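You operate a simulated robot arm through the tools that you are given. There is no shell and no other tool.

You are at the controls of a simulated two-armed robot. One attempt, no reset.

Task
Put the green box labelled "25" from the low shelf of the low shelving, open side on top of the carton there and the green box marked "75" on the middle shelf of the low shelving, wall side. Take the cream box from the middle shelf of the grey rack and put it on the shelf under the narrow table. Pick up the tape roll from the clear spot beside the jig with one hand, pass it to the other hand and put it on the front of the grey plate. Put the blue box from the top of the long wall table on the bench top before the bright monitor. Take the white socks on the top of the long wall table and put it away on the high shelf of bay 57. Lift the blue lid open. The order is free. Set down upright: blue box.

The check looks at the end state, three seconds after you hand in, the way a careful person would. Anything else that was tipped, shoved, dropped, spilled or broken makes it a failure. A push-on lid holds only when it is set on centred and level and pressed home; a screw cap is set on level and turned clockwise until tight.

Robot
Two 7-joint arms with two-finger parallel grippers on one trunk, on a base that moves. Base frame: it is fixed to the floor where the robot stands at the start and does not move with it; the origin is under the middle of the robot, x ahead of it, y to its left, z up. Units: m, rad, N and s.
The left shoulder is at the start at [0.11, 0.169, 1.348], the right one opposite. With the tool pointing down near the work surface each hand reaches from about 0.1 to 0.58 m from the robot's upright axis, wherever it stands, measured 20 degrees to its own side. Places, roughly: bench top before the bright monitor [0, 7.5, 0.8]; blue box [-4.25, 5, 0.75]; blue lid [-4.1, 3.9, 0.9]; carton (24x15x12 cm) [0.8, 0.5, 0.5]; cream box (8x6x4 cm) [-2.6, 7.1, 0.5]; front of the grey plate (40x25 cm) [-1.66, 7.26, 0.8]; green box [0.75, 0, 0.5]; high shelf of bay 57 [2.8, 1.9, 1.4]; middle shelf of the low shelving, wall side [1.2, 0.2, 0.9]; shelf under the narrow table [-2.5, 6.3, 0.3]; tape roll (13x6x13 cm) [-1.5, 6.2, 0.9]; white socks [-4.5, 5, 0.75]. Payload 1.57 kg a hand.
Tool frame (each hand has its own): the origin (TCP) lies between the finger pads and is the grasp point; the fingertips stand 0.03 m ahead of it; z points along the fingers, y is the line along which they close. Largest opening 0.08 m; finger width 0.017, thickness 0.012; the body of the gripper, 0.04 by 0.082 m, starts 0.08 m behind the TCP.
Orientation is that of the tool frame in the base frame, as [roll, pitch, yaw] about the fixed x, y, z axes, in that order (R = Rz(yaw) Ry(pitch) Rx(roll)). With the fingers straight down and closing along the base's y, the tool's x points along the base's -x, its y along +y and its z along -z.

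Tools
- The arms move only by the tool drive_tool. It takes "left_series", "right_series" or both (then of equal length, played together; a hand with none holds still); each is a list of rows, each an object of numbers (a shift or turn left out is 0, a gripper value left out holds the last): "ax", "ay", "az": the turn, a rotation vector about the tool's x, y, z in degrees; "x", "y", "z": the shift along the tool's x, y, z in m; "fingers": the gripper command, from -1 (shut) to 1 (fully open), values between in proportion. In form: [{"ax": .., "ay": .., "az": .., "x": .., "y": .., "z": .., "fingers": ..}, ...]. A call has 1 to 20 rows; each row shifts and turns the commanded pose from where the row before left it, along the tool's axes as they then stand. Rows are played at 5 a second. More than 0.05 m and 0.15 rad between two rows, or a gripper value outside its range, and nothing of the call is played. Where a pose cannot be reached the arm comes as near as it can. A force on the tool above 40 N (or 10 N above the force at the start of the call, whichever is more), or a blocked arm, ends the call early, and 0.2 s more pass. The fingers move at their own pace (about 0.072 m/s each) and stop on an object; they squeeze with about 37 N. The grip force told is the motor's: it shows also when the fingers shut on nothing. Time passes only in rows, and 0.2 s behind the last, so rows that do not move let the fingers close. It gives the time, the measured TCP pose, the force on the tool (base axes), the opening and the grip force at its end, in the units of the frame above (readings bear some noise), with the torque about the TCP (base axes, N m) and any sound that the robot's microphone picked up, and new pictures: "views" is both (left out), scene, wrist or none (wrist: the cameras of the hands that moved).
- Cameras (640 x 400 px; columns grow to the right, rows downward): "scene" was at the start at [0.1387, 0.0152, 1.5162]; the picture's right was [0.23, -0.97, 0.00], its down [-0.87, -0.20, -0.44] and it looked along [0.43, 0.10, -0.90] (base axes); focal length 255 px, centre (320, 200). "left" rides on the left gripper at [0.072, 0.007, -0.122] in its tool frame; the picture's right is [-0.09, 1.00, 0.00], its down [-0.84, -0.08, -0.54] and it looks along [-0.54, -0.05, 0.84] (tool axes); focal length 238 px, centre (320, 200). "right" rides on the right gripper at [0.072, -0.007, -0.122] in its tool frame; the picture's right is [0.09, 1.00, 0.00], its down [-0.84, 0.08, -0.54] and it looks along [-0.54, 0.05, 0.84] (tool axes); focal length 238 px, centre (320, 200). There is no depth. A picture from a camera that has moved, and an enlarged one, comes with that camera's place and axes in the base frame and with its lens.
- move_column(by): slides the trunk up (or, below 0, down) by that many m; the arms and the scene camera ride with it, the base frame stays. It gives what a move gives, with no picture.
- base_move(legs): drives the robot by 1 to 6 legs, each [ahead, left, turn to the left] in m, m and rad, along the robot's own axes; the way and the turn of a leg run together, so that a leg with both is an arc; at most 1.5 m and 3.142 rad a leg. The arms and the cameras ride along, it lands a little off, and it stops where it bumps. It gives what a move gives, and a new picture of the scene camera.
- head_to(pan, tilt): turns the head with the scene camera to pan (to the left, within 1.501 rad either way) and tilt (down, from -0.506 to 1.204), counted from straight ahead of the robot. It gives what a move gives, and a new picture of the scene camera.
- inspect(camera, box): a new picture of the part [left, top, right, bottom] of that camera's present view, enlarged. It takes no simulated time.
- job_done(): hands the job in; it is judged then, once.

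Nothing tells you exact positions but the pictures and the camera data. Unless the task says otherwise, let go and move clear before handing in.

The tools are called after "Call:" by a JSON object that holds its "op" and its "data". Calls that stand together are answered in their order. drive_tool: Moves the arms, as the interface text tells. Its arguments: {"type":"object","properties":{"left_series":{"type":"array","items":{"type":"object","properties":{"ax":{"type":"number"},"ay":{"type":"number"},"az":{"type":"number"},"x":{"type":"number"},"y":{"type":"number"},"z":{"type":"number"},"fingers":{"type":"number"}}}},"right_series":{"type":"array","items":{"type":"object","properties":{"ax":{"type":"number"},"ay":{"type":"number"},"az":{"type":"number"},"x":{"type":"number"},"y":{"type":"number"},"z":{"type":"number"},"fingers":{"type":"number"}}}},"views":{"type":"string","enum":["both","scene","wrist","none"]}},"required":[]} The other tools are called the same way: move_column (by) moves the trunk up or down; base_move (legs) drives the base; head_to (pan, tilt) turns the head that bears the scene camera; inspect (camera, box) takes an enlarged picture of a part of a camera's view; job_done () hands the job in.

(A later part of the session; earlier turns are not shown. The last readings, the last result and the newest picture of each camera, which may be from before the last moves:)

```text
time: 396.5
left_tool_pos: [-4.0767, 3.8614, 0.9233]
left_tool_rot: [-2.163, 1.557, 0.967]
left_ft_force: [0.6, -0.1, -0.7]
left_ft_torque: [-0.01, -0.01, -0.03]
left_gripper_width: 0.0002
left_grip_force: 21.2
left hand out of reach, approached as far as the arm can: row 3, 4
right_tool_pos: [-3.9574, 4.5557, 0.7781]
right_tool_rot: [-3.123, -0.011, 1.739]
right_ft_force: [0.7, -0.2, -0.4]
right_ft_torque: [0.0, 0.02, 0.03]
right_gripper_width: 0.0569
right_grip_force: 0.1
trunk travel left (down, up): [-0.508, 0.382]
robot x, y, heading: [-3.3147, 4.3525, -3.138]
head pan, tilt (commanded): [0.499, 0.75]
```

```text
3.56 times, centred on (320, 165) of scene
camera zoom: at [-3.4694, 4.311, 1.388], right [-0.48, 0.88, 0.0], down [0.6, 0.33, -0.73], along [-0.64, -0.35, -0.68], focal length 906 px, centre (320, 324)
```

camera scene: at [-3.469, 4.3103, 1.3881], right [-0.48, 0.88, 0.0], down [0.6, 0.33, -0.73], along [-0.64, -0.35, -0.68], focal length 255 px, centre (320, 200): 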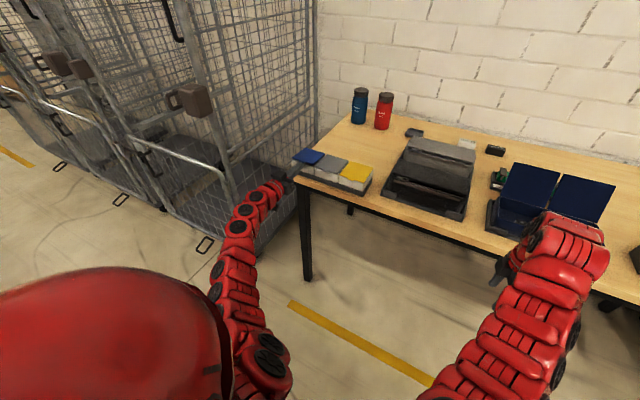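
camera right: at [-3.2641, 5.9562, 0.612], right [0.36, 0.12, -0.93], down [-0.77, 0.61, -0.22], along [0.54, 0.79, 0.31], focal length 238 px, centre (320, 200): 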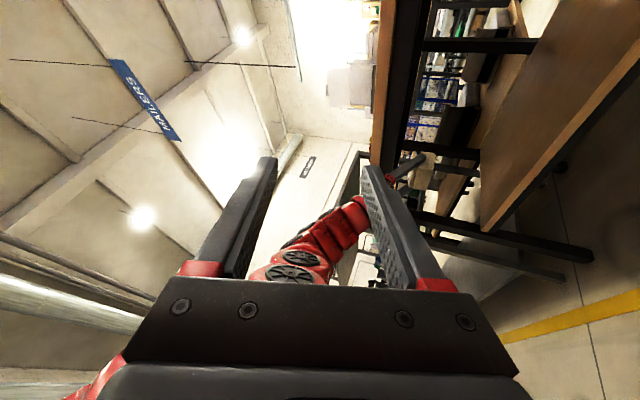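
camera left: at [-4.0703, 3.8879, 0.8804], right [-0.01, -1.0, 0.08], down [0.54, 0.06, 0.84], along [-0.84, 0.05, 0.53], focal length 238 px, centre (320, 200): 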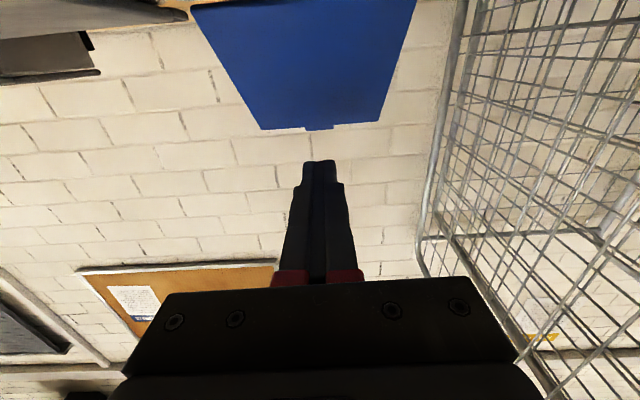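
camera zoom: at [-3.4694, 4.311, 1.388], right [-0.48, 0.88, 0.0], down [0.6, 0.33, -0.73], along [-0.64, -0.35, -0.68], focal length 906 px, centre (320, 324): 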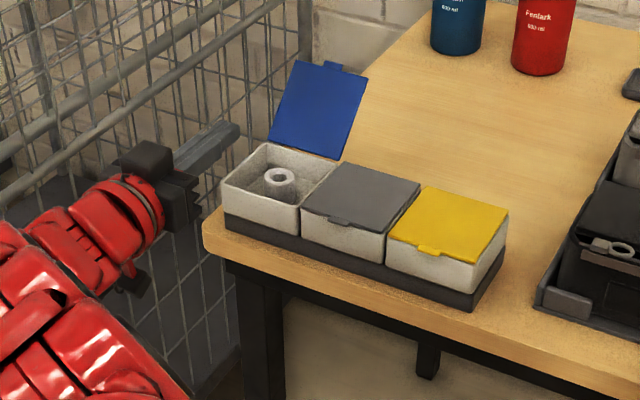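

Lid done. Now I raise the left hand clear, move right along the table to line the right (tool-down) hand up with the socks.

Call:
{"op": "drive_tool", "data": {"left_series": [{"x": -0.04}, {"x": -0.04}, {"x": -0.04}, {"x": -0.04}, {}], "views": "none"}}

Call:
{"op": "move_column", "data": {"by": 0.15}}

Call:
{"op": "base_move", "data": {"legs": [[0, -0.5, 0]]}}

Call:
{"op": "head_to", "data": {"pan": 0.0, "tilt": 0.7}}

```text
time: 397.7
left_tool_pos: [-4.1028, 3.8387, 1.0764]
left_tool_rot: [-2.151, 1.553, 0.978]
left_ft_force: [0.2, 0.2, -1.0]
left_ft_torque: [0.01, 0.02, -0.02]
left_gripper_width: 0.0
left_grip_force: 22.0
left hand out of reach, approached as far as the arm can: row 1, 2, 3
right_tool_pos: [-3.9566, 4.5547, 0.7773]
right_tool_rot: [-3.122, -0.012, 1.738]
right_ft_force: [-0.2, 0.1, -0.5]
right_ft_torque: [0.01, 0.02, -0.01]
right_gripper_width: 0.057
right_grip_force: 0.0
trunk travel left (down, up): [-0.508, 0.382]
robot x, y, heading: [-3.316, 4.3519, -3.14]
head pan, tilt (commanded): [0.499, 0.75]
```

```text
time: 399.4
left_tool_pos: [-4.1038, 3.8389, 1.227]
left_tool_rot: [-2.156, 1.556, 0.974]
left_ft_force: [0.8, -0.7, 0.8]
left_ft_torque: [-0.01, 0.0, -0.05]
left_gripper_width: 0.0001
left_grip_force: 21.1
right_tool_pos: [-3.9569, 4.5542, 0.9278]
right_tool_rot: [-3.122, -0.012, 1.737]
right_ft_force: [-0.4, -0.7, -0.2]
right_ft_torque: [0.01, 0.02, 0.03]
right_gripper_width: 0.0569
right_grip_force: 0.1
trunk travel left (down, up): [-0.658, 0.232]
robot x, y, heading: [-3.3138, 4.3518, -3.14]
head pan, tilt (commanded): [0.499, 0.75]
```

```text
time: 402.4
left_tool_pos: [-4.1039, 4.3405, 1.2273]
left_tool_rot: [-2.149, 1.556, 0.978]
left_ft_force: [-0.4, 0.1, 0.4]
left_ft_torque: [-0.01, -0.03, 0.04]
left_gripper_width: 0.0
left_grip_force: 21.3
right_tool_pos: [-3.9573, 5.0571, 0.928]
right_tool_rot: [-3.121, -0.013, 1.734]
right_ft_force: [-0.2, 0.6, -0.5]
right_ft_torque: [0.0, 0.01, -0.03]
right_gripper_width: 0.0568
right_grip_force: 0.1
trunk travel left (down, up): [-0.658, 0.232]
robot x, y, heading: [-3.315, 4.8516, 3.134]
head pan, tilt (commanded): [0.499, 0.75]
camera scene: at [-3.4692, 4.8109, 1.5381], right [-0.48, 0.88, 0.0], down [0.6, 0.33, -0.73], along [-0.64, -0.35, -0.68], focal length 255 px, centre (320, 200)
```

scene: 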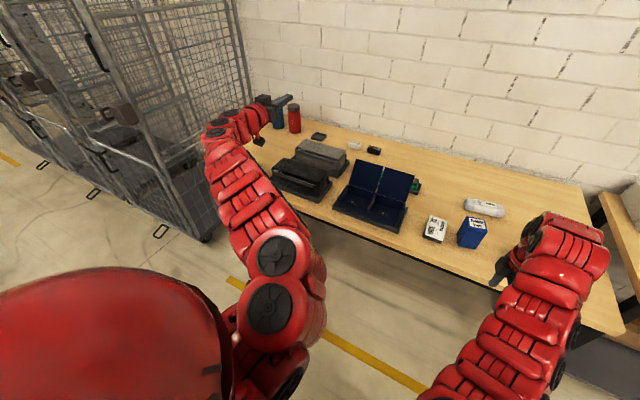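

```text
time: 403.3
left_tool_pos: [-4.1039, 4.3414, 1.227]
left_tool_rot: [-2.14, 1.556, 0.987]
left_ft_force: [1.1, 0.7, 0.2]
left_ft_torque: [-0.03, 0.0, 0.02]
left_gripper_width: 0.0
left_grip_force: 21.3
right_tool_pos: [-3.9574, 5.0552, 0.9273]
right_tool_rot: [-3.12, -0.015, 1.736]
right_ft_force: [-0.3, 0.6, 0.0]
right_ft_torque: [-0.02, -0.01, -0.02]
right_gripper_width: 0.0569
right_grip_force: 0.1
trunk travel left (down, up): [-0.658, 0.232]
robot x, y, heading: [-3.314, 4.8462, 3.138]
head pan, tilt (commanded): [0.0, 0.7]
camera scene: at [-3.4813, 4.8502, 1.5423], right [0.0, 1.0, 0.0], down [0.64, 0.0, -0.76], along [-0.76, 0.0, -0.64], focal length 255 px, centre (320, 200)
```

scene: 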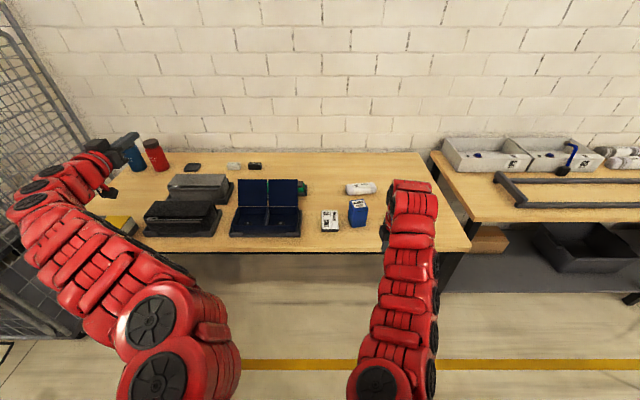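

Call:
{"op": "inspect", "data": {"camera": "scene", "box": [310, 160, 470, 260]}}

Call:
{"op": "drive_tool", "data": {"right_series": [{}], "views": "wrist"}}

```text
4.00 times, centred on (390, 210) of scene
camera zoom: at [-3.4813, 4.8502, 1.5423], right [0.0, 1.0, 0.0], down [0.64, 0.0, -0.76], along [-0.76, 0.0, -0.64], focal length 1019 px, centre (40, 160)
```

zoom: 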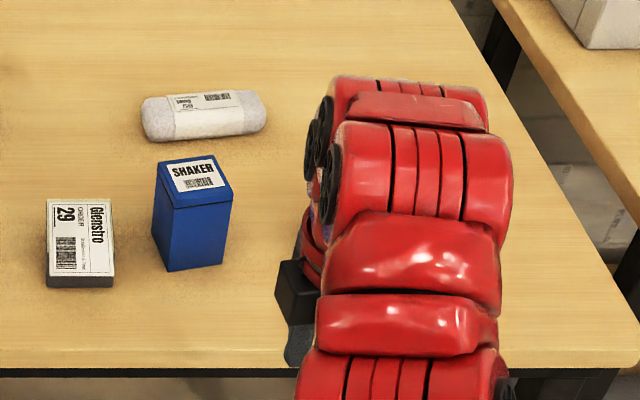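

```text
time: 403.7
left_tool_pos: [-4.1037, 4.3412, 1.2267]
left_tool_rot: [-2.139, 1.555, 0.988]
left_ft_force: [-0.1, 1.0, 0.9]
left_ft_torque: [-0.01, 0.01, 0.01]
left_gripper_width: 0.0
left_grip_force: 22.0
right_tool_pos: [-3.9575, 5.0569, 0.9273]
right_tool_rot: [-3.121, -0.011, 1.734]
right_ft_force: [-0.7, 0.3, 0.2]
right_ft_torque: [-0.01, 0.05, 0.02]
right_gripper_width: 0.0567
right_grip_force: 0.1
trunk travel left (down, up): [-0.658, 0.232]
robot x, y, heading: [-3.314, 4.8474, 3.14]
head pan, tilt (commanded): [0.0, 0.7]
camera right: at [-3.972, 5.1246, 1.0516], right [0.97, 0.25, -0.02], down [0.23, -0.82, 0.53], along [0.12, -0.52, -0.85], focal length 238 px, centre (320, 200)
```

right: 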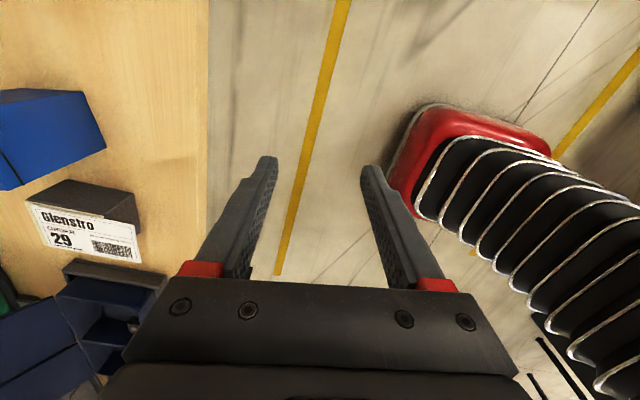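

Table top is z≈0.80; the blue box stands at about (-4.23, 5.0), 8.5 cm tall; the socks roll is centred near (-4.41, 5.04) with its axis along y. The right hand's closing direction already matches; I raise slightly and drive forward.

Call:
{"op": "move_column", "data": {"by": 0.05}}

Call:
{"op": "drive_tool", "data": {"right_series": [{"fingers": 1}, {}, {}], "views": "none"}}

Call:
{"op": "base_move", "data": {"legs": [[0.25, 0.01, 0]]}}

Call:
{"op": "base_move", "data": {"legs": [[0.19, 0.01, 0]]}}

```text
time: 404.6
left_tool_pos: [-4.1048, 4.3405, 1.2768]
left_tool_rot: [-2.157, 1.555, 0.973]
left_ft_force: [0.9, 0.3, 0.2]
left_ft_torque: [0.02, 0.02, -0.01]
left_gripper_width: 0.0001
left_grip_force: 20.7
right_tool_pos: [-3.9571, 5.0554, 0.9779]
right_tool_rot: [-3.121, -0.011, 1.736]
right_ft_force: [0.0, 0.4, 0.6]
right_ft_torque: [0.01, 0.01, -0.01]
right_gripper_width: 0.0566
right_grip_force: 0.0
trunk travel left (down, up): [-0.708, 0.182]
robot x, y, heading: [-3.3135, 4.8482, 3.144]
head pan, tilt (commanded): [0.0, 0.7]
```

```text
time: 405.4
left_tool_pos: [-4.1039, 4.3403, 1.2773]
left_tool_rot: [-2.138, 1.554, 0.989]
left_ft_force: [0.1, -0.3, 0.1]
left_ft_torque: [0.01, 0.01, -0.02]
left_gripper_width: 0.0
left_grip_force: 21.1
right_tool_pos: [-3.9576, 5.0568, 0.9779]
right_tool_rot: [-3.122, -0.012, 1.734]
right_ft_force: [-0.1, -0.3, -0.5]
right_ft_torque: [-0.01, 0.02, -0.01]
right_gripper_width: 0.0801
right_grip_force: 0.0
trunk travel left (down, up): [-0.708, 0.182]
robot x, y, heading: [-3.3169, 4.8509, 3.137]
head pan, tilt (commanded): [0.0, 0.7]
```

```text
time: 407.2
left_tool_pos: [-4.3533, 4.3346, 1.2772]
left_tool_rot: [-2.125, 1.556, 1.0]
left_ft_force: [-0.2, 0.8, 0.0]
left_ft_torque: [-0.03, 0.02, 0.01]
left_gripper_width: 0.0002
left_grip_force: 21.3
right_tool_pos: [-4.2032, 5.0495, 0.9778]
right_tool_rot: [-3.122, -0.013, 1.731]
right_ft_force: [-0.1, 0.0, -1.3]
right_ft_torque: [0.0, 0.03, -0.01]
right_gripper_width: 0.0799
right_grip_force: 0.1
trunk travel left (down, up): [-0.708, 0.182]
robot x, y, heading: [-3.5623, 4.8423, 3.136]
head pan, tilt (commanded): [0.0, 0.7]
camera scene: at [-3.7275, 4.842, 1.5924], right [0.01, 1.0, 0.0], down [0.64, 0.0, -0.77], along [-0.77, 0.0, -0.64], focal length 255 px, centre (320, 200)
```

scene: 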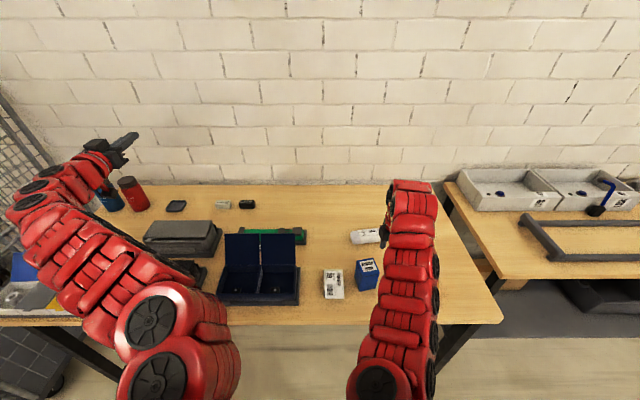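

```text
time: 408.8
left_tool_pos: [-4.5391, 4.3229, 1.2783]
left_tool_rot: [-2.126, 1.554, 1.001]
left_ft_force: [-0.3, -0.6, 0.1]
left_ft_torque: [0.01, -0.01, 0.0]
left_gripper_width: 0.0
left_grip_force: 21.2
right_tool_pos: [-4.3919, 5.0389, 0.9783]
right_tool_rot: [-3.12, -0.012, 1.736]
right_ft_force: [-0.8, 0.8, 0.7]
right_ft_torque: [-0.02, 0.02, 0.03]
right_gripper_width: 0.0801
right_grip_force: 0.2
trunk travel left (down, up): [-0.708, 0.182]
robot x, y, heading: [-3.7509, 4.8332, 3.14]
head pan, tilt (commanded): [0.0, 0.7]
camera scene: at [-3.9155, 4.8323, 1.5924], right [0.0, 1.0, 0.0], down [0.64, 0.0, -0.76], along [-0.76, 0.0, -0.64], focal length 255 px, centre (320, 200)
```

scene: 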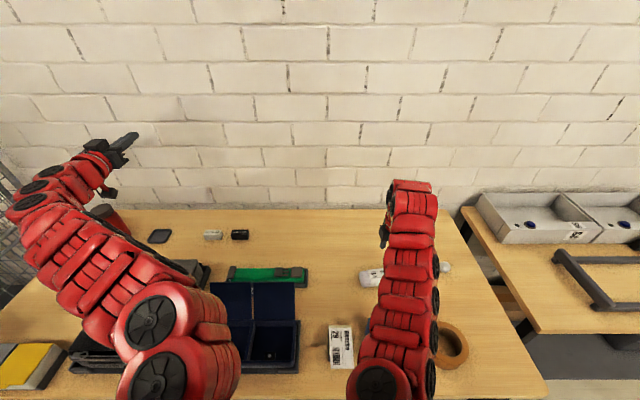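

Call:
{"op": "drive_tool", "data": {"right_series": [{}], "views": "wrist"}}

```text
time: 409.2
left_tool_pos: [-4.5368, 4.3225, 1.2787]
left_tool_rot: [-2.06, 1.557, 1.065]
left_ft_force: [0.3, 0.1, -0.6]
left_ft_torque: [0.0, -0.01, 0.0]
left_gripper_width: 0.0
left_grip_force: 21.4
right_tool_pos: [-4.3902, 5.0394, 0.9787]
right_tool_rot: [-3.12, -0.014, 1.736]
right_ft_force: [0.2, -0.6, 0.6]
right_ft_torque: [0.04, 0.02, 0.0]
right_gripper_width: 0.0801
right_grip_force: 0.0
trunk travel left (down, up): [-0.708, 0.182]
robot x, y, heading: [-3.7485, 4.831, 3.137]
head pan, tilt (commanded): [0.0, 0.7]
camera right: at [-4.4051, 5.1072, 1.1026], right [0.97, 0.25, -0.02], down [0.23, -0.82, 0.53], along [0.12, -0.52, -0.85], focal length 238 px, centre (320, 200)
```

right: 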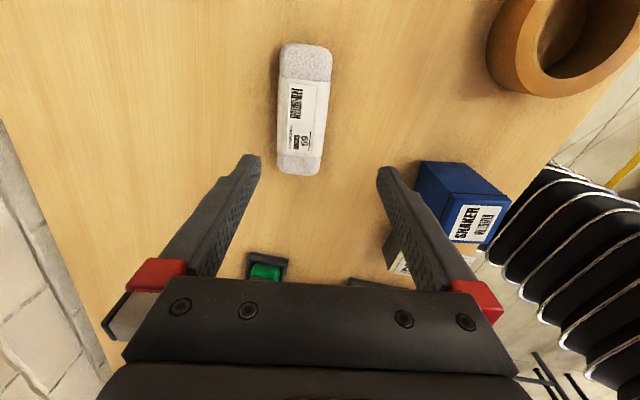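

Call:
{"op": "drive_tool", "data": {"right_series": [{"x": 0.0115, "y": -0.0229}, {"z": 0.045}, {"z": 0.045}, {"z": 0.035}, {}], "views": "wrist"}}

```text
time: 410.4
left_tool_pos: [-4.5395, 4.3231, 1.2777]
left_tool_rot: [-2.118, 1.555, 1.01]
left_ft_force: [-0.1, -0.2, -0.6]
left_ft_torque: [0.01, -0.04, 0.03]
left_gripper_width: 0.0
left_grip_force: 21.1
right_tool_pos: [-4.416, 5.0479, 0.8523]
right_tool_rot: [-3.121, -0.014, 1.732]
right_ft_force: [-0.7, -0.3, 0.3]
right_ft_torque: [-0.01, -0.03, -0.02]
right_gripper_width: 0.0799
right_grip_force: 0.1
trunk travel left (down, up): [-0.708, 0.182]
robot x, y, heading: [-3.7474, 4.8271, 3.142]
head pan, tilt (commanded): [0.0, 0.7]
camera right: at [-4.4323, 5.1159, 0.9766], right [0.97, 0.25, -0.02], down [0.22, -0.82, 0.53], along [0.12, -0.52, -0.85], focal length 238 px, centre (320, 200)
```

right: 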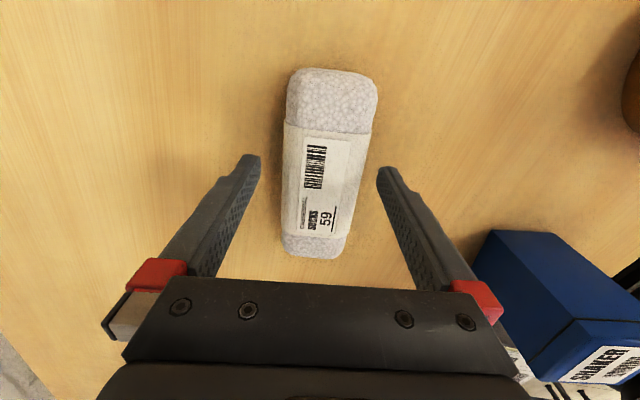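

Call:
{"op": "drive_tool", "data": {"right_series": [{"z": 0.016}, {"fingers": -1}, {}, {}, {}], "views": "none"}}

Call:
{"op": "drive_tool", "data": {"right_series": [{"z": -0.04}, {"z": -0.04}, {}], "views": "wrist"}}

```text
time: 411.6
left_tool_pos: [-4.5385, 4.3239, 1.2773]
left_tool_rot: [-2.129, 1.555, 0.997]
left_ft_force: [-0.1, 0.3, -0.6]
left_ft_torque: [0.02, -0.01, -0.01]
left_gripper_width: 0.0001
left_grip_force: 21.3
right_tool_pos: [-4.419, 5.047, 0.8373]
right_tool_rot: [-3.122, -0.013, 1.735]
right_ft_force: [-0.7, -0.1, 0.2]
right_ft_torque: [0.04, 0.05, -0.03]
right_gripper_width: 0.0547
right_grip_force: 37.1
trunk travel left (down, up): [-0.708, 0.182]
robot x, y, heading: [-3.7472, 4.8304, 3.136]
head pan, tilt (commanded): [0.0, 0.7]
```

```text
time: 412.4
left_tool_pos: [-4.5406, 4.3246, 1.2767]
left_tool_rot: [-2.172, 1.555, 0.955]
left_ft_force: [-0.3, 0.0, -0.5]
left_ft_torque: [0.01, 0.0, 0.02]
left_gripper_width: 0.0
left_grip_force: 21.2
right_tool_pos: [-4.4176, 5.0455, 0.9165]
right_tool_rot: [-3.123, -0.011, 1.735]
right_ft_force: [0.9, 0.3, -1.8]
right_ft_torque: [0.01, -0.01, 0.02]
right_gripper_width: 0.0549
right_grip_force: 37.7
trunk travel left (down, up): [-0.708, 0.182]
robot x, y, heading: [-3.7478, 4.8338, 3.138]
head pan, tilt (commanded): [0.0, 0.7]
camera right: at [-4.4327, 5.1145, 1.0399], right [0.97, 0.25, -0.02], down [0.22, -0.82, 0.53], along [0.12, -0.52, -0.85], focal length 238 px, centre (320, 200)
```

right: 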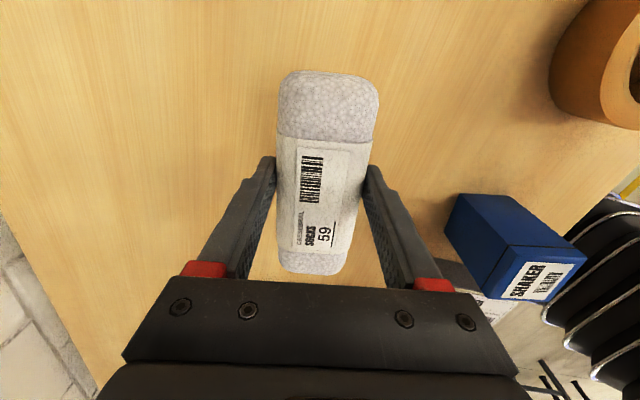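

Socks gripped. I'll turn them so their axis points away from the robot, set them down at the free right end of the table, and regrip them lengthwise with the left hand, which suits the high shelf.

Call:
{"op": "drive_tool", "data": {"right_series": [{"z": -0.04}, {"az": 8.3}, {"az": 8.3}, {"az": 8.3}, {"az": 8.3}, {"az": 8.3}, {"az": 8.3}, {"az": 8.3}, {"az": 8.3}, {"az": 8.3}, {"az": 8.3}, {"az": 8.3}, {"az": 8.3}, {}], "views": "wrist"}}

```text
time: 415.4
left_tool_pos: [-4.5404, 4.3231, 1.2775]
left_tool_rot: [-2.131, 1.555, 0.994]
left_ft_force: [0.4, -0.7, -0.1]
left_ft_torque: [0.04, 0.02, 0.01]
left_gripper_width: 0.0
left_grip_force: 21.5
right_tool_pos: [-4.4175, 5.0464, 0.9583]
right_tool_rot: [-3.133, 0.023, -0.005]
right_ft_force: [0.6, -0.2, -1.3]
right_ft_torque: [0.03, -0.02, 0.02]
right_gripper_width: 0.0553
right_grip_force: 36.7
trunk travel left (down, up): [-0.708, 0.182]
robot x, y, heading: [-3.7527, 4.8331, 3.14]
head pan, tilt (commanded): [0.0, 0.7]
camera right: at [-4.341, 5.0512, 1.0791], right [0.09, -1.0, -0.01], down [-0.83, -0.08, 0.56], along [-0.56, -0.04, -0.83], focal length 238 px, centre (320, 200)
```

right: 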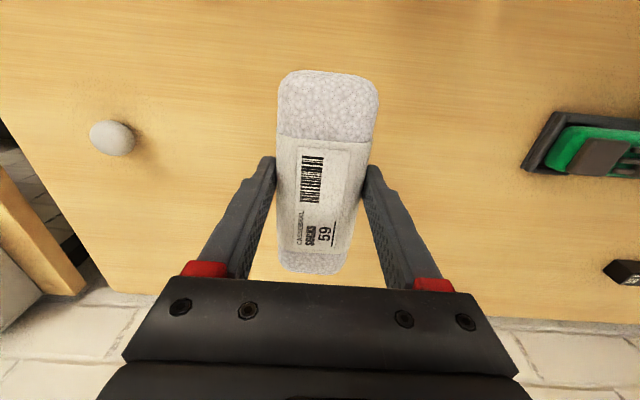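

Call:
{"op": "base_move", "data": {"legs": [[-0.12, 0, 0], [0, -0.3, 0]]}}

Call:
{"op": "drive_tool", "data": {"right_series": [{}], "views": "both"}}

```text
time: 418.2
left_tool_pos: [-4.4142, 4.6127, 1.2769]
left_tool_rot: [-2.137, 1.555, 0.996]
left_ft_force: [-0.2, -0.6, 0.6]
left_ft_torque: [-0.01, 0.01, 0.01]
left_gripper_width: 0.0
left_grip_force: 20.8
right_tool_pos: [-4.2971, 5.3364, 0.9573]
right_tool_rot: [-3.133, 0.022, 0.0]
right_ft_force: [-0.7, 1.1, -1.0]
right_ft_torque: [-0.01, -0.03, 0.01]
right_gripper_width: 0.0551
right_grip_force: 37.3
trunk travel left (down, up): [-0.708, 0.182]
robot x, y, heading: [-3.6332, 5.1265, -3.141]
head pan, tilt (commanded): [0.0, 0.7]
camera scene: at [-3.7958, 5.1249, 1.5923], right [0.0, 1.0, 0.0], down [0.64, 0.0, -0.76], along [-0.76, 0.0, -0.64], focal length 255 px, centre (320, 200)
```

scene: 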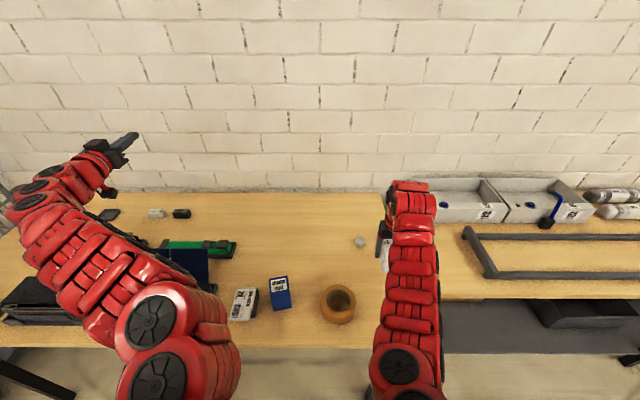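

```text
time: 418.6
left_tool_pos: [-4.4155, 4.6109, 1.2768]
left_tool_rot: [-2.119, 1.553, 1.015]
left_ft_force: [0.2, -0.6, 0.5]
left_ft_torque: [-0.01, -0.02, -0.02]
left_gripper_width: 0.0001
left_grip_force: 21.0
right_tool_pos: [-4.2972, 5.334, 0.958]
right_tool_rot: [-3.132, 0.021, 0.004]
right_ft_force: [-0.5, -0.4, -0.9]
right_ft_torque: [-0.04, -0.01, -0.01]
right_gripper_width: 0.0548
right_grip_force: 37.2
trunk travel left (down, up): [-0.708, 0.182]
robot x, y, heading: [-3.6271, 5.1233, -3.141]
head pan, tilt (commanded): [0.0, 0.7]
camera scene: at [-3.7958, 5.1238, 1.5923], right [0.0, 1.0, 0.0], down [0.64, 0.0, -0.76], along [-0.76, 0.0, -0.64], focal length 255 px, centre (320, 200)
camera right: at [-4.2224, 5.3403, 1.0794], right [0.1, -1.0, -0.01], down [-0.82, -0.09, 0.56], along [-0.56, -0.04, -0.83], focal length 238 px, centre (320, 200)
```

scene: 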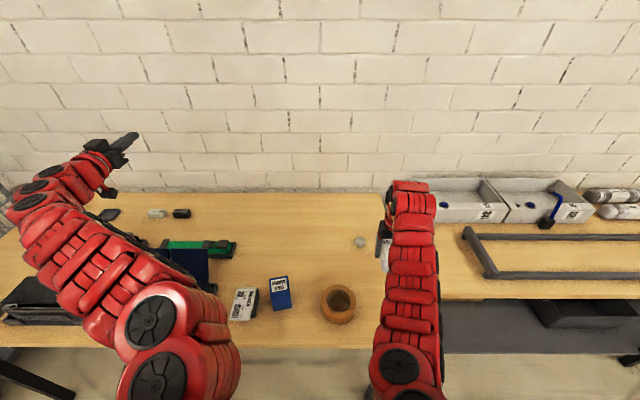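
right: 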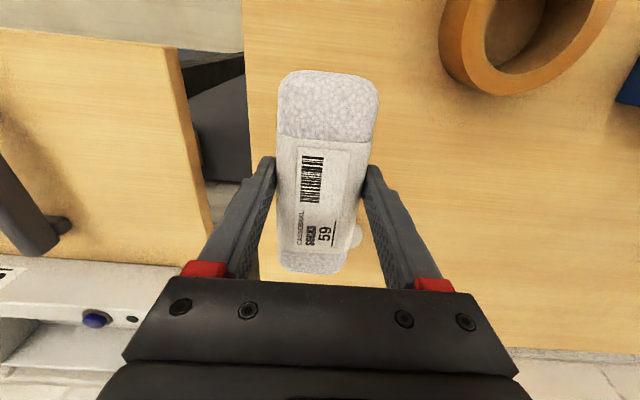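

Call:
{"op": "drive_tool", "data": {"right_series": [{"z": 0.045}, {"z": 0.045}, {"z": 0.02}, {}], "views": "none"}}

Call:
{"op": "drive_tool", "data": {"right_series": [{"z": 0.004}, {"z": 0.003}, {}], "views": "none"}}

Call:
{"op": "drive_tool", "data": {"right_series": [{"z": 0.002}, {}], "views": "none"}}

```text
time: 419.6
left_tool_pos: [-4.415, 4.6119, 1.2759]
left_tool_rot: [-2.139, 1.555, 0.996]
left_ft_force: [-0.1, -0.7, -0.7]
left_ft_torque: [-0.01, 0.01, 0.01]
left_gripper_width: 0.0
left_grip_force: 21.2
right_tool_pos: [-4.2996, 5.335, 0.8487]
right_tool_rot: [-3.131, 0.021, 0.001]
right_ft_force: [1.1, -0.2, -0.6]
right_ft_torque: [-0.01, 0.0, 0.0]
right_gripper_width: 0.0549
right_grip_force: 36.7
trunk travel left (down, up): [-0.708, 0.182]
robot x, y, heading: [-3.6307, 5.1228, -3.138]
head pan, tilt (commanded): [0.0, 0.7]
```

```text
time: 420.4
left_tool_pos: [-4.4155, 4.6117, 1.2769]
left_tool_rot: [-2.132, 1.556, 1.0]
left_ft_force: [0.3, -0.2, -0.3]
left_ft_torque: [0.0, 0.02, -0.02]
left_gripper_width: 0.0
left_grip_force: 21.7
right_tool_pos: [-4.2979, 5.3365, 0.8428]
right_tool_rot: [-3.133, 0.023, 0.001]
right_ft_force: [-0.5, -0.4, 0.6]
right_ft_torque: [-0.02, -0.01, 0.01]
right_gripper_width: 0.0549
right_grip_force: 37.1
trunk travel left (down, up): [-0.708, 0.182]
robot x, y, heading: [-3.6272, 5.1276, -3.135]
head pan, tilt (commanded): [0.0, 0.7]
```

```text
time: 421.1
left_tool_pos: [-4.4155, 4.6114, 1.2774]
left_tool_rot: [-2.133, 1.556, 1.003]
left_ft_force: [-0.7, -0.9, -0.6]
left_ft_torque: [0.08, 0.01, -0.01]
left_gripper_width: 0.0
left_grip_force: 21.2
right_tool_pos: [-4.2992, 5.337, 0.84]
right_tool_rot: [-3.13, 0.022, 0.002]
right_ft_force: [0.2, -0.6, -0.9]
right_ft_torque: [0.04, -0.02, -0.02]
right_gripper_width: 0.0547
right_grip_force: 36.9
trunk travel left (down, up): [-0.708, 0.182]
robot x, y, heading: [-3.628, 5.1263, -3.14]
head pan, tilt (commanded): [0.0, 0.7]
```

Call:
{"op": "drive_tool", "data": {"right_series": [{"z": 0.002}, {}], "views": "none"}}

Call:
{"op": "drive_tool", "data": {"right_series": [{"z": 0.002}, {}], "views": "none"}}

```text
time: 421.6
left_tool_pos: [-4.415, 4.6127, 1.2769]
left_tool_rot: [-2.122, 1.555, 1.011]
left_ft_force: [-1.0, 0.0, -0.5]
left_ft_torque: [-0.02, 0.0, 0.0]
left_gripper_width: 0.0
left_grip_force: 21.2
right_tool_pos: [-4.3007, 5.3359, 0.8385]
right_tool_rot: [-3.133, 0.022, 0.003]
right_ft_force: [0.1, -1.3, 2.2]
right_ft_torque: [-0.07, -0.13, -0.05]
right_gripper_width: 0.055
right_grip_force: 37.6
trunk travel left (down, up): [-0.708, 0.182]
robot x, y, heading: [-3.6283, 5.1247, -3.137]
head pan, tilt (commanded): [0.0, 0.7]
```

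```text
time: 422.2
left_tool_pos: [-4.4136, 4.6115, 1.2782]
left_tool_rot: [-2.043, 1.553, 1.089]
left_ft_force: [0.1, 0.2, -0.2]
left_ft_torque: [0.01, -0.02, -0.02]
left_gripper_width: 0.0
left_grip_force: 21.0
right_tool_pos: [-4.2995, 5.3361, 0.8386]
right_tool_rot: [-3.13, 0.025, 0.002]
right_ft_force: [-3.5, -0.4, 16.4]
right_ft_torque: [-0.23, -0.78, -0.06]
right_gripper_width: 0.0547
right_grip_force: 36.9
trunk travel left (down, up): [-0.708, 0.182]
robot x, y, heading: [-3.6267, 5.1254, -3.139]
head pan, tilt (commanded): [0.0, 0.7]
```

Call:
{"op": "drive_tool", "data": {"right_series": [{"z": -0.0015}, {"fingers": 1}, {}, {}, {"z": -0.045}, {"z": -0.045}, {"z": -0.045}, {}], "views": "both"}}

```text
time: 424.1
left_tool_pos: [-4.4166, 4.6128, 1.2769]
left_tool_rot: [-2.179, 1.556, 0.953]
left_ft_force: [0.3, 0.5, -0.3]
left_ft_torque: [0.03, 0.02, 0.02]
left_gripper_width: 0.0001
left_grip_force: 21.3
right_tool_pos: [-4.297, 5.3374, 0.9729]
right_tool_rot: [-3.133, 0.02, 0.002]
right_ft_force: [0.7, -0.4, -0.5]
right_ft_torque: [0.0, -0.02, 0.0]
right_gripper_width: 0.0799
right_grip_force: 0.1
trunk travel left (down, up): [-0.708, 0.182]
robot x, y, heading: [-3.6286, 5.1251, -3.141]
head pan, tilt (commanded): [0.0, 0.7]
camera scene: at [-3.7961, 5.1261, 1.5922], right [0.0, 1.0, 0.0], down [0.64, 0.0, -0.76], along [-0.76, 0.0, -0.64], focal length 255 px, centre (320, 200)
camera right: at [-4.2208, 5.3427, 1.0932], right [0.09, -1.0, -0.01], down [-0.83, -0.08, 0.56], along [-0.56, -0.04, -0.83], focal length 238 px, centre (320, 200)
```

scene: 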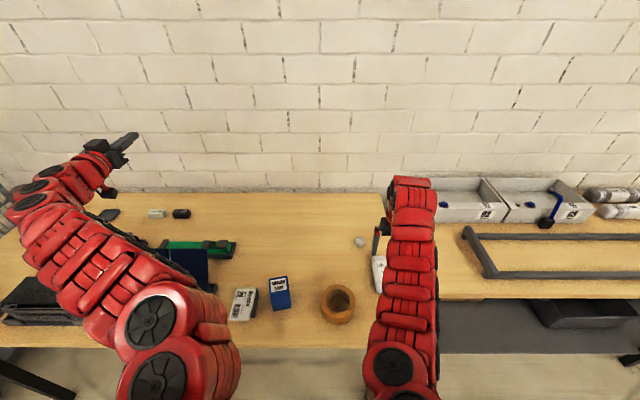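
right: 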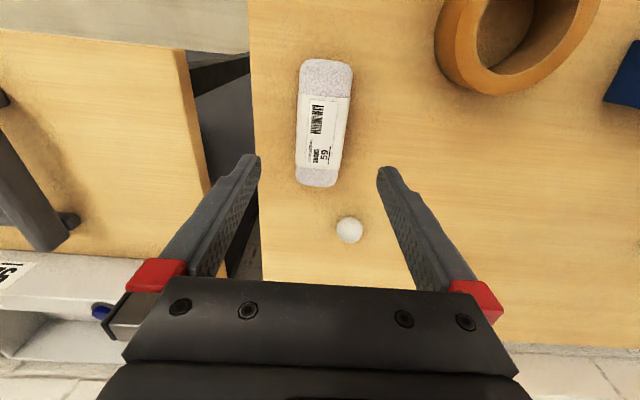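

The socks lie with their axis toward the robot near (-4.30, 5.335). I move right so the left hand faces them, and bring that hand down to a 40° tilt.

Call:
{"op": "base_move", "data": {"legs": [[0, -0.62, 0]]}}

Call:
{"op": "drive_tool", "data": {"left_series": [{"ay": 8, "fingers": 1}, {"ay": 8}, {"ay": 8}, {"ay": 8}, {"ay": 8}, {"x": 0.035, "z": -0.01}, {"x": 0.035, "z": -0.01}, {"x": 0.035, "z": -0.01}, {"x": 0.035, "z": -0.01}, {}], "views": "both"}}

```text
time: 427.6
left_tool_pos: [-4.4171, 5.2324, 1.278]
left_tool_rot: [-2.133, 1.555, 1.004]
left_ft_force: [-0.2, 0.0, 0.2]
left_ft_torque: [0.0, -0.03, -0.02]
left_gripper_width: 0.0
left_grip_force: 21.5
right_tool_pos: [-4.2998, 5.9581, 0.972]
right_tool_rot: [-3.133, 0.022, 0.006]
right_ft_force: [0.3, 1.3, 0.4]
right_ft_torque: [0.0, 0.02, 0.02]
right_gripper_width: 0.08
right_grip_force: 0.1
trunk travel left (down, up): [-0.708, 0.182]
robot x, y, heading: [-3.6289, 5.7472, -3.133]
head pan, tilt (commanded): [0.0, 0.7]
camera scene: at [-3.7988, 5.7474, 1.5923], right [-0.01, 1.0, 0.0], down [0.64, 0.0, -0.76], along [-0.76, -0.01, -0.64], focal length 255 px, centre (320, 200)
```

scene: 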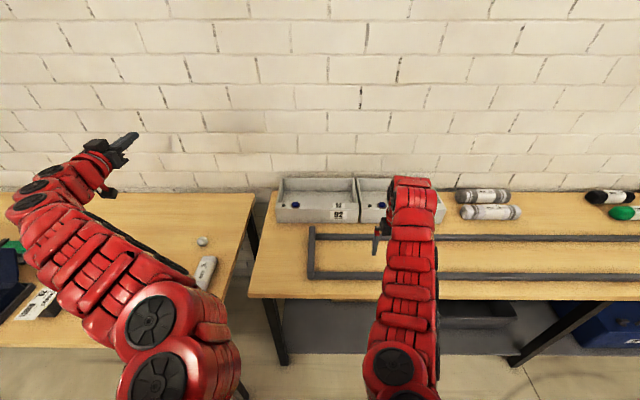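

```text
time: 429.8
left_tool_pos: [-4.2935, 5.2386, 1.1881]
left_tool_rot: [-3.123, 0.864, 0.009]
left_ft_force: [0.4, 0.0, -0.5]
left_ft_torque: [0.01, 0.0, 0.0]
left_gripper_width: 0.0801
left_grip_force: 0.0
left hand out of reach, approached as far as the arm can: row 5
right_tool_pos: [-4.2998, 5.9592, 0.9716]
right_tool_rot: [-3.132, 0.02, 0.004]
right_ft_force: [0.1, 0.1, -0.4]
right_ft_torque: [-0.01, 0.01, 0.0]
right_gripper_width: 0.0802
right_grip_force: 0.0
trunk travel left (down, up): [-0.708, 0.182]
robot x, y, heading: [-3.6328, 5.7491, -3.134]
head pan, tilt (commanded): [0.0, 0.7]
camera scene: at [-3.7996, 5.7491, 1.5923], right [-0.01, 1.0, 0.0], down [0.64, 0.0, -0.76], along [-0.76, -0.01, -0.64], focal length 255 px, centre (320, 200)
camera left: at [-4.1518, 5.23, 1.2126], right [-0.07, -1.0, 0.06], down [-0.13, 0.07, 0.99], along [-0.99, 0.06, -0.14], focal length 238 px, centre (320, 200)
```

scene: 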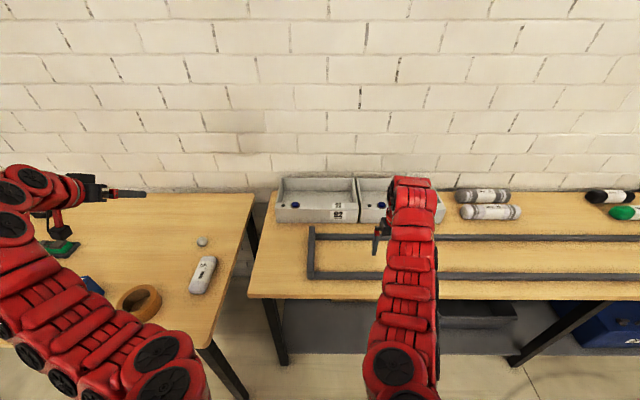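
left: 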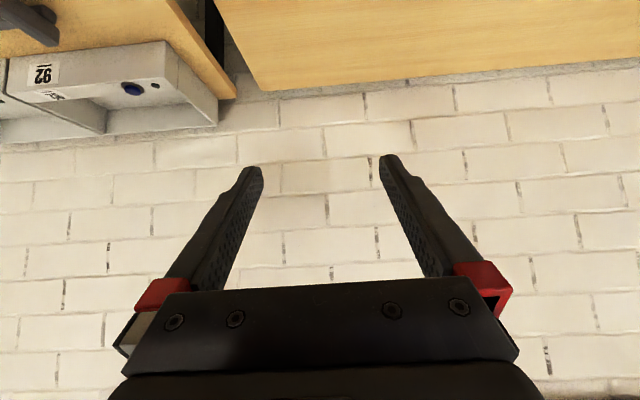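

Call:
{"op": "drive_tool", "data": {"left_series": [{"x": 0.0353, "z": 0.0141, "y": -0.0121}, {"x": 0.0353, "z": 0.0141, "y": -0.0121}, {"x": 0.0353, "z": 0.0141, "y": -0.0121}, {"x": 0.0353, "z": 0.0141, "y": -0.0121}, {"x": 0.0353, "z": 0.0141, "y": -0.0121}, {"x": 0.0353, "z": 0.0141, "y": -0.0121}, {"x": 0.0353, "z": 0.0141, "y": -0.0121}, {"x": 0.0353, "z": 0.0141, "y": -0.0121}, {}], "views": "both"}}

```text
time: 431.8
left_tool_pos: [-4.1941, 5.3374, 0.9009]
left_tool_rot: [-3.12, 0.865, 0.01]
left_ft_force: [0.2, 0.1, -0.4]
left_ft_torque: [0.02, 0.0, 0.01]
left_gripper_width: 0.0799
left_grip_force: 0.0
right_tool_pos: [-4.2999, 5.9558, 0.9721]
right_tool_rot: [-3.133, 0.021, 0.005]
right_ft_force: [0.5, -0.7, 0.6]
right_ft_torque: [0.0, 0.01, 0.01]
right_gripper_width: 0.08
right_grip_force: 0.1
trunk travel left (down, up): [-0.708, 0.182]
robot x, y, heading: [-3.6298, 5.7461, -3.137]
head pan, tilt (commanded): [0.0, 0.7]
camera scene: at [-3.7989, 5.7473, 1.5923], right [-0.01, 1.0, 0.0], down [0.64, 0.0, -0.76], along [-0.76, -0.01, -0.64], focal length 255 px, centre (320, 200)
camera left: at [-4.0541, 5.3296, 0.9242], right [-0.06, -1.0, 0.06], down [-0.13, 0.06, 0.99], along [-0.99, 0.06, -0.13], focal length 238 px, centre (320, 200)
```

scene: 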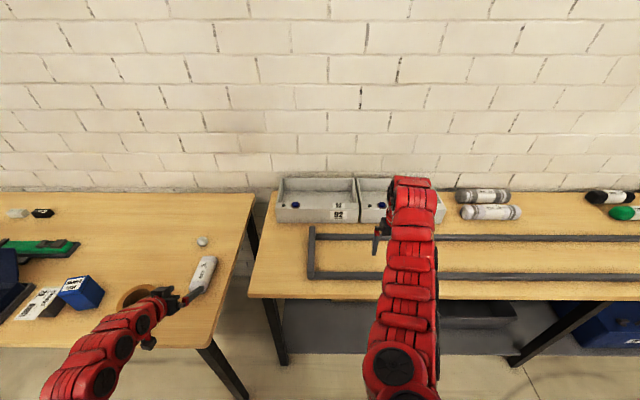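
left: 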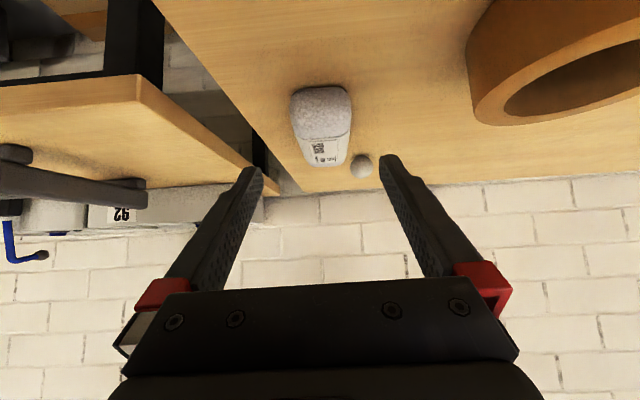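

Call:
{"op": "drive_tool", "data": {"left_series": [{"x": -0.0014, "z": 0.0365}, {"x": -0.0014, "z": 0.0365}, {"x": -0.0014, "z": 0.0345}, {}], "views": "wrist"}}

```text
time: 432.8
left_tool_pos: [-4.2764, 5.3386, 0.8342]
left_tool_rot: [-3.122, 0.864, 0.011]
left_ft_force: [0.9, -0.5, 0.4]
left_ft_torque: [0.01, -0.02, 0.03]
left_gripper_width: 0.08
left_grip_force: 0.2
right_tool_pos: [-4.2995, 5.9567, 0.9721]
right_tool_rot: [-3.133, 0.023, 0.005]
right_ft_force: [-0.6, -0.4, -0.2]
right_ft_torque: [0.0, 0.0, 0.04]
right_gripper_width: 0.0799
right_grip_force: 0.0
trunk travel left (down, up): [-0.708, 0.182]
robot x, y, heading: [-3.6272, 5.7482, -3.136]
head pan, tilt (commanded): [0.0, 0.7]
camera left: at [-4.1364, 5.3301, 0.8583], right [-0.07, -1.0, 0.06], down [-0.13, 0.06, 0.99], along [-0.99, 0.06, -0.13], focal length 238 px, centre (320, 200)
```

left: 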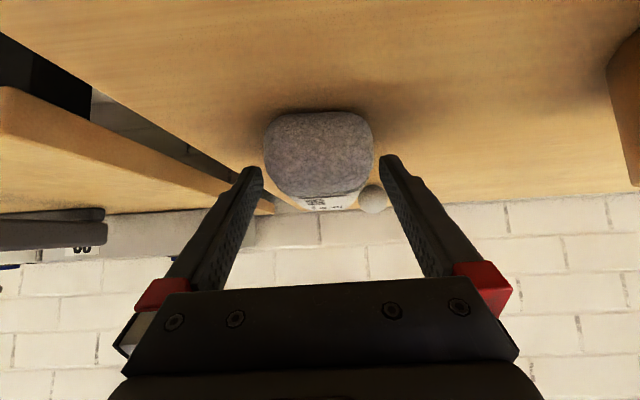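

Call:
{"op": "drive_tool", "data": {"left_series": [{"fingers": -1}, {}, {}, {}], "views": "none"}}

Call:
{"op": "drive_tool", "data": {"left_series": [{"x": -0.03, "z": -0.026}, {"x": -0.03, "z": -0.026}, {"x": -0.03, "z": -0.026}, {}], "views": "wrist"}}

```text
time: 433.8
left_tool_pos: [-4.2767, 5.3379, 0.8355]
left_tool_rot: [-3.121, 0.864, 0.011]
left_ft_force: [0.0, -0.2, 0.3]
left_ft_torque: [0.03, 0.01, -0.02]
left_gripper_width: 0.055
left_grip_force: 36.5
right_tool_pos: [-4.3002, 5.9583, 0.9728]
right_tool_rot: [-3.134, 0.021, 0.007]
right_ft_force: [-0.3, 0.0, -0.4]
right_ft_torque: [-0.02, 0.02, 0.01]
right_gripper_width: 0.08
right_grip_force: 0.0
trunk travel left (down, up): [-0.708, 0.182]
robot x, y, heading: [-3.6329, 5.7496, -3.132]
head pan, tilt (commanded): [0.0, 0.7]
```

```text
time: 434.8
left_tool_pos: [-4.2751, 5.3361, 0.9525]
left_tool_rot: [-3.121, 0.864, 0.012]
left_ft_force: [0.2, -0.2, -1.3]
left_ft_torque: [0.01, -0.01, 0.0]
left_gripper_width: 0.0551
left_grip_force: 37.3
right_tool_pos: [-4.2998, 5.9569, 0.9717]
right_tool_rot: [-3.134, 0.023, 0.004]
right_ft_force: [1.0, 0.2, 0.9]
right_ft_torque: [-0.05, 0.0, -0.02]
right_gripper_width: 0.0799
right_grip_force: 0.1
trunk travel left (down, up): [-0.708, 0.182]
robot x, y, heading: [-3.6326, 5.7499, -3.132]
head pan, tilt (commanded): [0.0, 0.7]
camera left: at [-4.135, 5.3279, 0.9769], right [-0.06, -1.0, 0.06], down [-0.13, 0.06, 0.99], along [-0.99, 0.06, -0.13], focal length 238 px, centre (320, 200)
```

left: 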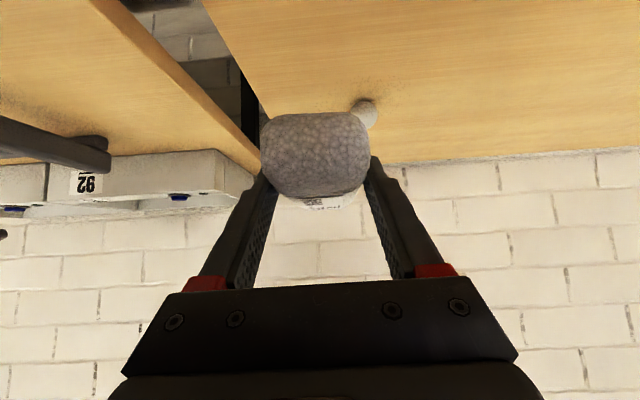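

Call:
{"op": "drive_tool", "data": {"left_series": [{"x": -0.03, "z": -0.026}, {"x": -0.03, "z": -0.026}, {"x": -0.03, "z": -0.026}, {"x": -0.03, "z": -0.026}, {}], "views": "none"}}

Call:
{"op": "base_move", "data": {"legs": [[-0.07, 0, -0.008], [0, 0.94, 0]]}}

Call:
{"op": "drive_tool", "data": {"right_series": [{}], "views": "both"}}

```text
time: 435.9
left_tool_pos: [-4.2844, 5.3154, 1.1074]
left_tool_rot: [-3.121, 0.863, 0.007]
left_ft_force: [-0.5, 0.2, -1.2]
left_ft_torque: [0.03, -0.04, -0.02]
left_gripper_width: 0.0546
left_grip_force: 36.8
left hand out of reach, approached as far as the arm can: row 2, 3, 4
right_tool_pos: [-4.2992, 5.9563, 0.9725]
right_tool_rot: [-3.133, 0.019, 0.007]
right_ft_force: [0.1, 0.4, 0.2]
right_ft_torque: [0.03, -0.06, 0.01]
right_gripper_width: 0.0799
right_grip_force: 0.1
trunk travel left (down, up): [-0.708, 0.182]
robot x, y, heading: [-3.6335, 5.7446, -3.138]
head pan, tilt (commanded): [0.0, 0.7]
```

```text
time: 441.5
left_tool_pos: [-4.2202, 4.3828, 1.1081]
left_tool_rot: [-3.12, 0.864, -0.002]
left_ft_force: [0.1, -0.2, -0.2]
left_ft_torque: [0.03, -0.02, 0.01]
left_gripper_width: 0.0546
left_grip_force: 37.0
right_tool_pos: [-4.2293, 5.0242, 0.9727]
right_tool_rot: [-3.132, 0.021, -0.003]
right_ft_force: [-1.3, -0.2, 0.1]
right_ft_torque: [0.01, 0.04, 0.0]
right_gripper_width: 0.0801
right_grip_force: 0.1
trunk travel left (down, up): [-0.708, 0.182]
robot x, y, heading: [-3.5614, 4.8071, 3.139]
head pan, tilt (commanded): [0.0, 0.7]
camera scene: at [-3.7295, 4.8096, 1.5923], right [0.0, 1.0, 0.0], down [0.64, 0.0, -0.76], along [-0.76, 0.0, -0.64], focal length 255 px, centre (320, 200)
```

scene: 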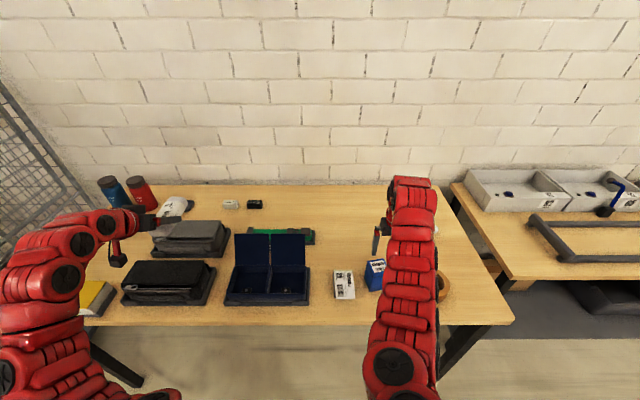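

```text
time: 441.9
left_tool_pos: [-4.2194, 4.3831, 1.1088]
left_tool_rot: [-3.121, 0.864, -0.004]
left_ft_force: [-0.2, 0.5, -1.0]
left_ft_torque: [0.0, -0.01, 0.0]
left_gripper_width: 0.055
left_grip_force: 37.0
right_tool_pos: [-4.2285, 5.0245, 0.9729]
right_tool_rot: [-3.133, 0.02, -0.004]
right_ft_force: [0.5, -0.7, -0.5]
right_ft_torque: [-0.01, -0.03, 0.01]
right_gripper_width: 0.0802
right_grip_force: 0.1
trunk travel left (down, up): [-0.708, 0.182]
robot x, y, heading: [-3.5611, 4.8137, 3.139]
head pan, tilt (commanded): [0.0, 0.7]
camera scene: at [-3.7295, 4.8101, 1.5923], right [0.0, 1.0, 0.0], down [0.64, 0.0, -0.76], along [-0.76, 0.0, -0.64], focal length 255 px, centre (320, 200)
camera right: at [-4.1532, 5.0293, 1.0931], right [0.09, -1.0, -0.01], down [-0.83, -0.08, 0.56], along [-0.56, -0.04, -0.83], focal length 238 px, centre (320, 200)
```

scene: 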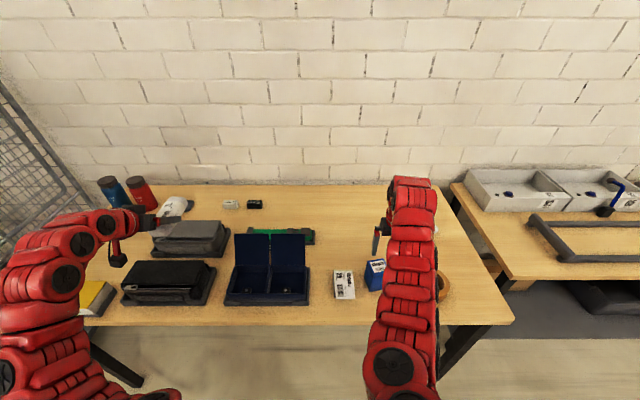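
right: 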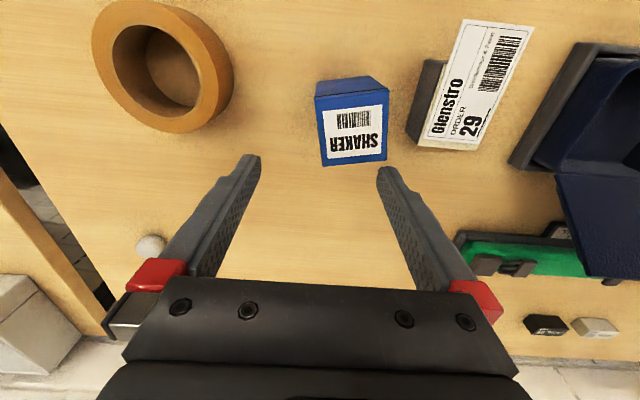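

Call:
{"op": "drive_tool", "data": {"right_series": [{"x": 0.0115, "y": 0.0275}, {"az": -6}, {"az": -6}, {"z": 0.04}, {}], "views": "wrist"}}

```text
time: 443.1
left_tool_pos: [-4.2181, 4.3817, 1.1074]
left_tool_rot: [-3.12, 0.864, -0.001]
left_ft_force: [0.8, -0.4, -1.4]
left_ft_torque: [-0.01, -0.01, -0.02]
left_gripper_width: 0.0549
left_grip_force: 37.4
right_tool_pos: [-4.2185, 4.9956, 0.9325]
right_tool_rot: [-3.128, 0.018, 0.208]
right_ft_force: [-0.1, 0.6, 1.2]
right_ft_torque: [0.01, 0.01, 0.04]
right_gripper_width: 0.08
right_grip_force: 0.0
trunk travel left (down, up): [-0.708, 0.182]
robot x, y, heading: [-3.5604, 4.8084, 3.141]
head pan, tilt (commanded): [0.0, 0.7]
camera right: at [-4.1457, 5.0164, 1.0535], right [0.29, -0.96, -0.02], down [-0.79, -0.25, 0.56], along [-0.54, -0.15, -0.83], focal length 238 px, centre (320, 200)
```

right: 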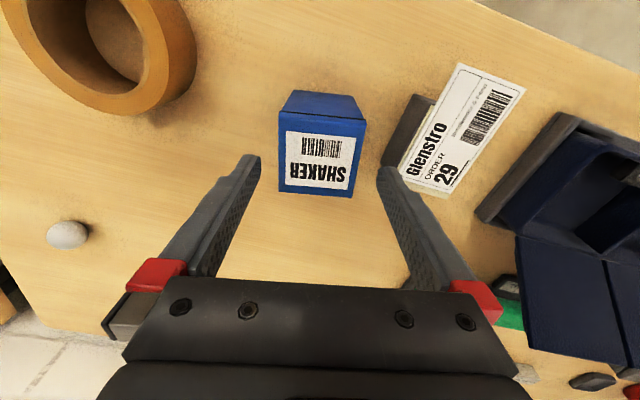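

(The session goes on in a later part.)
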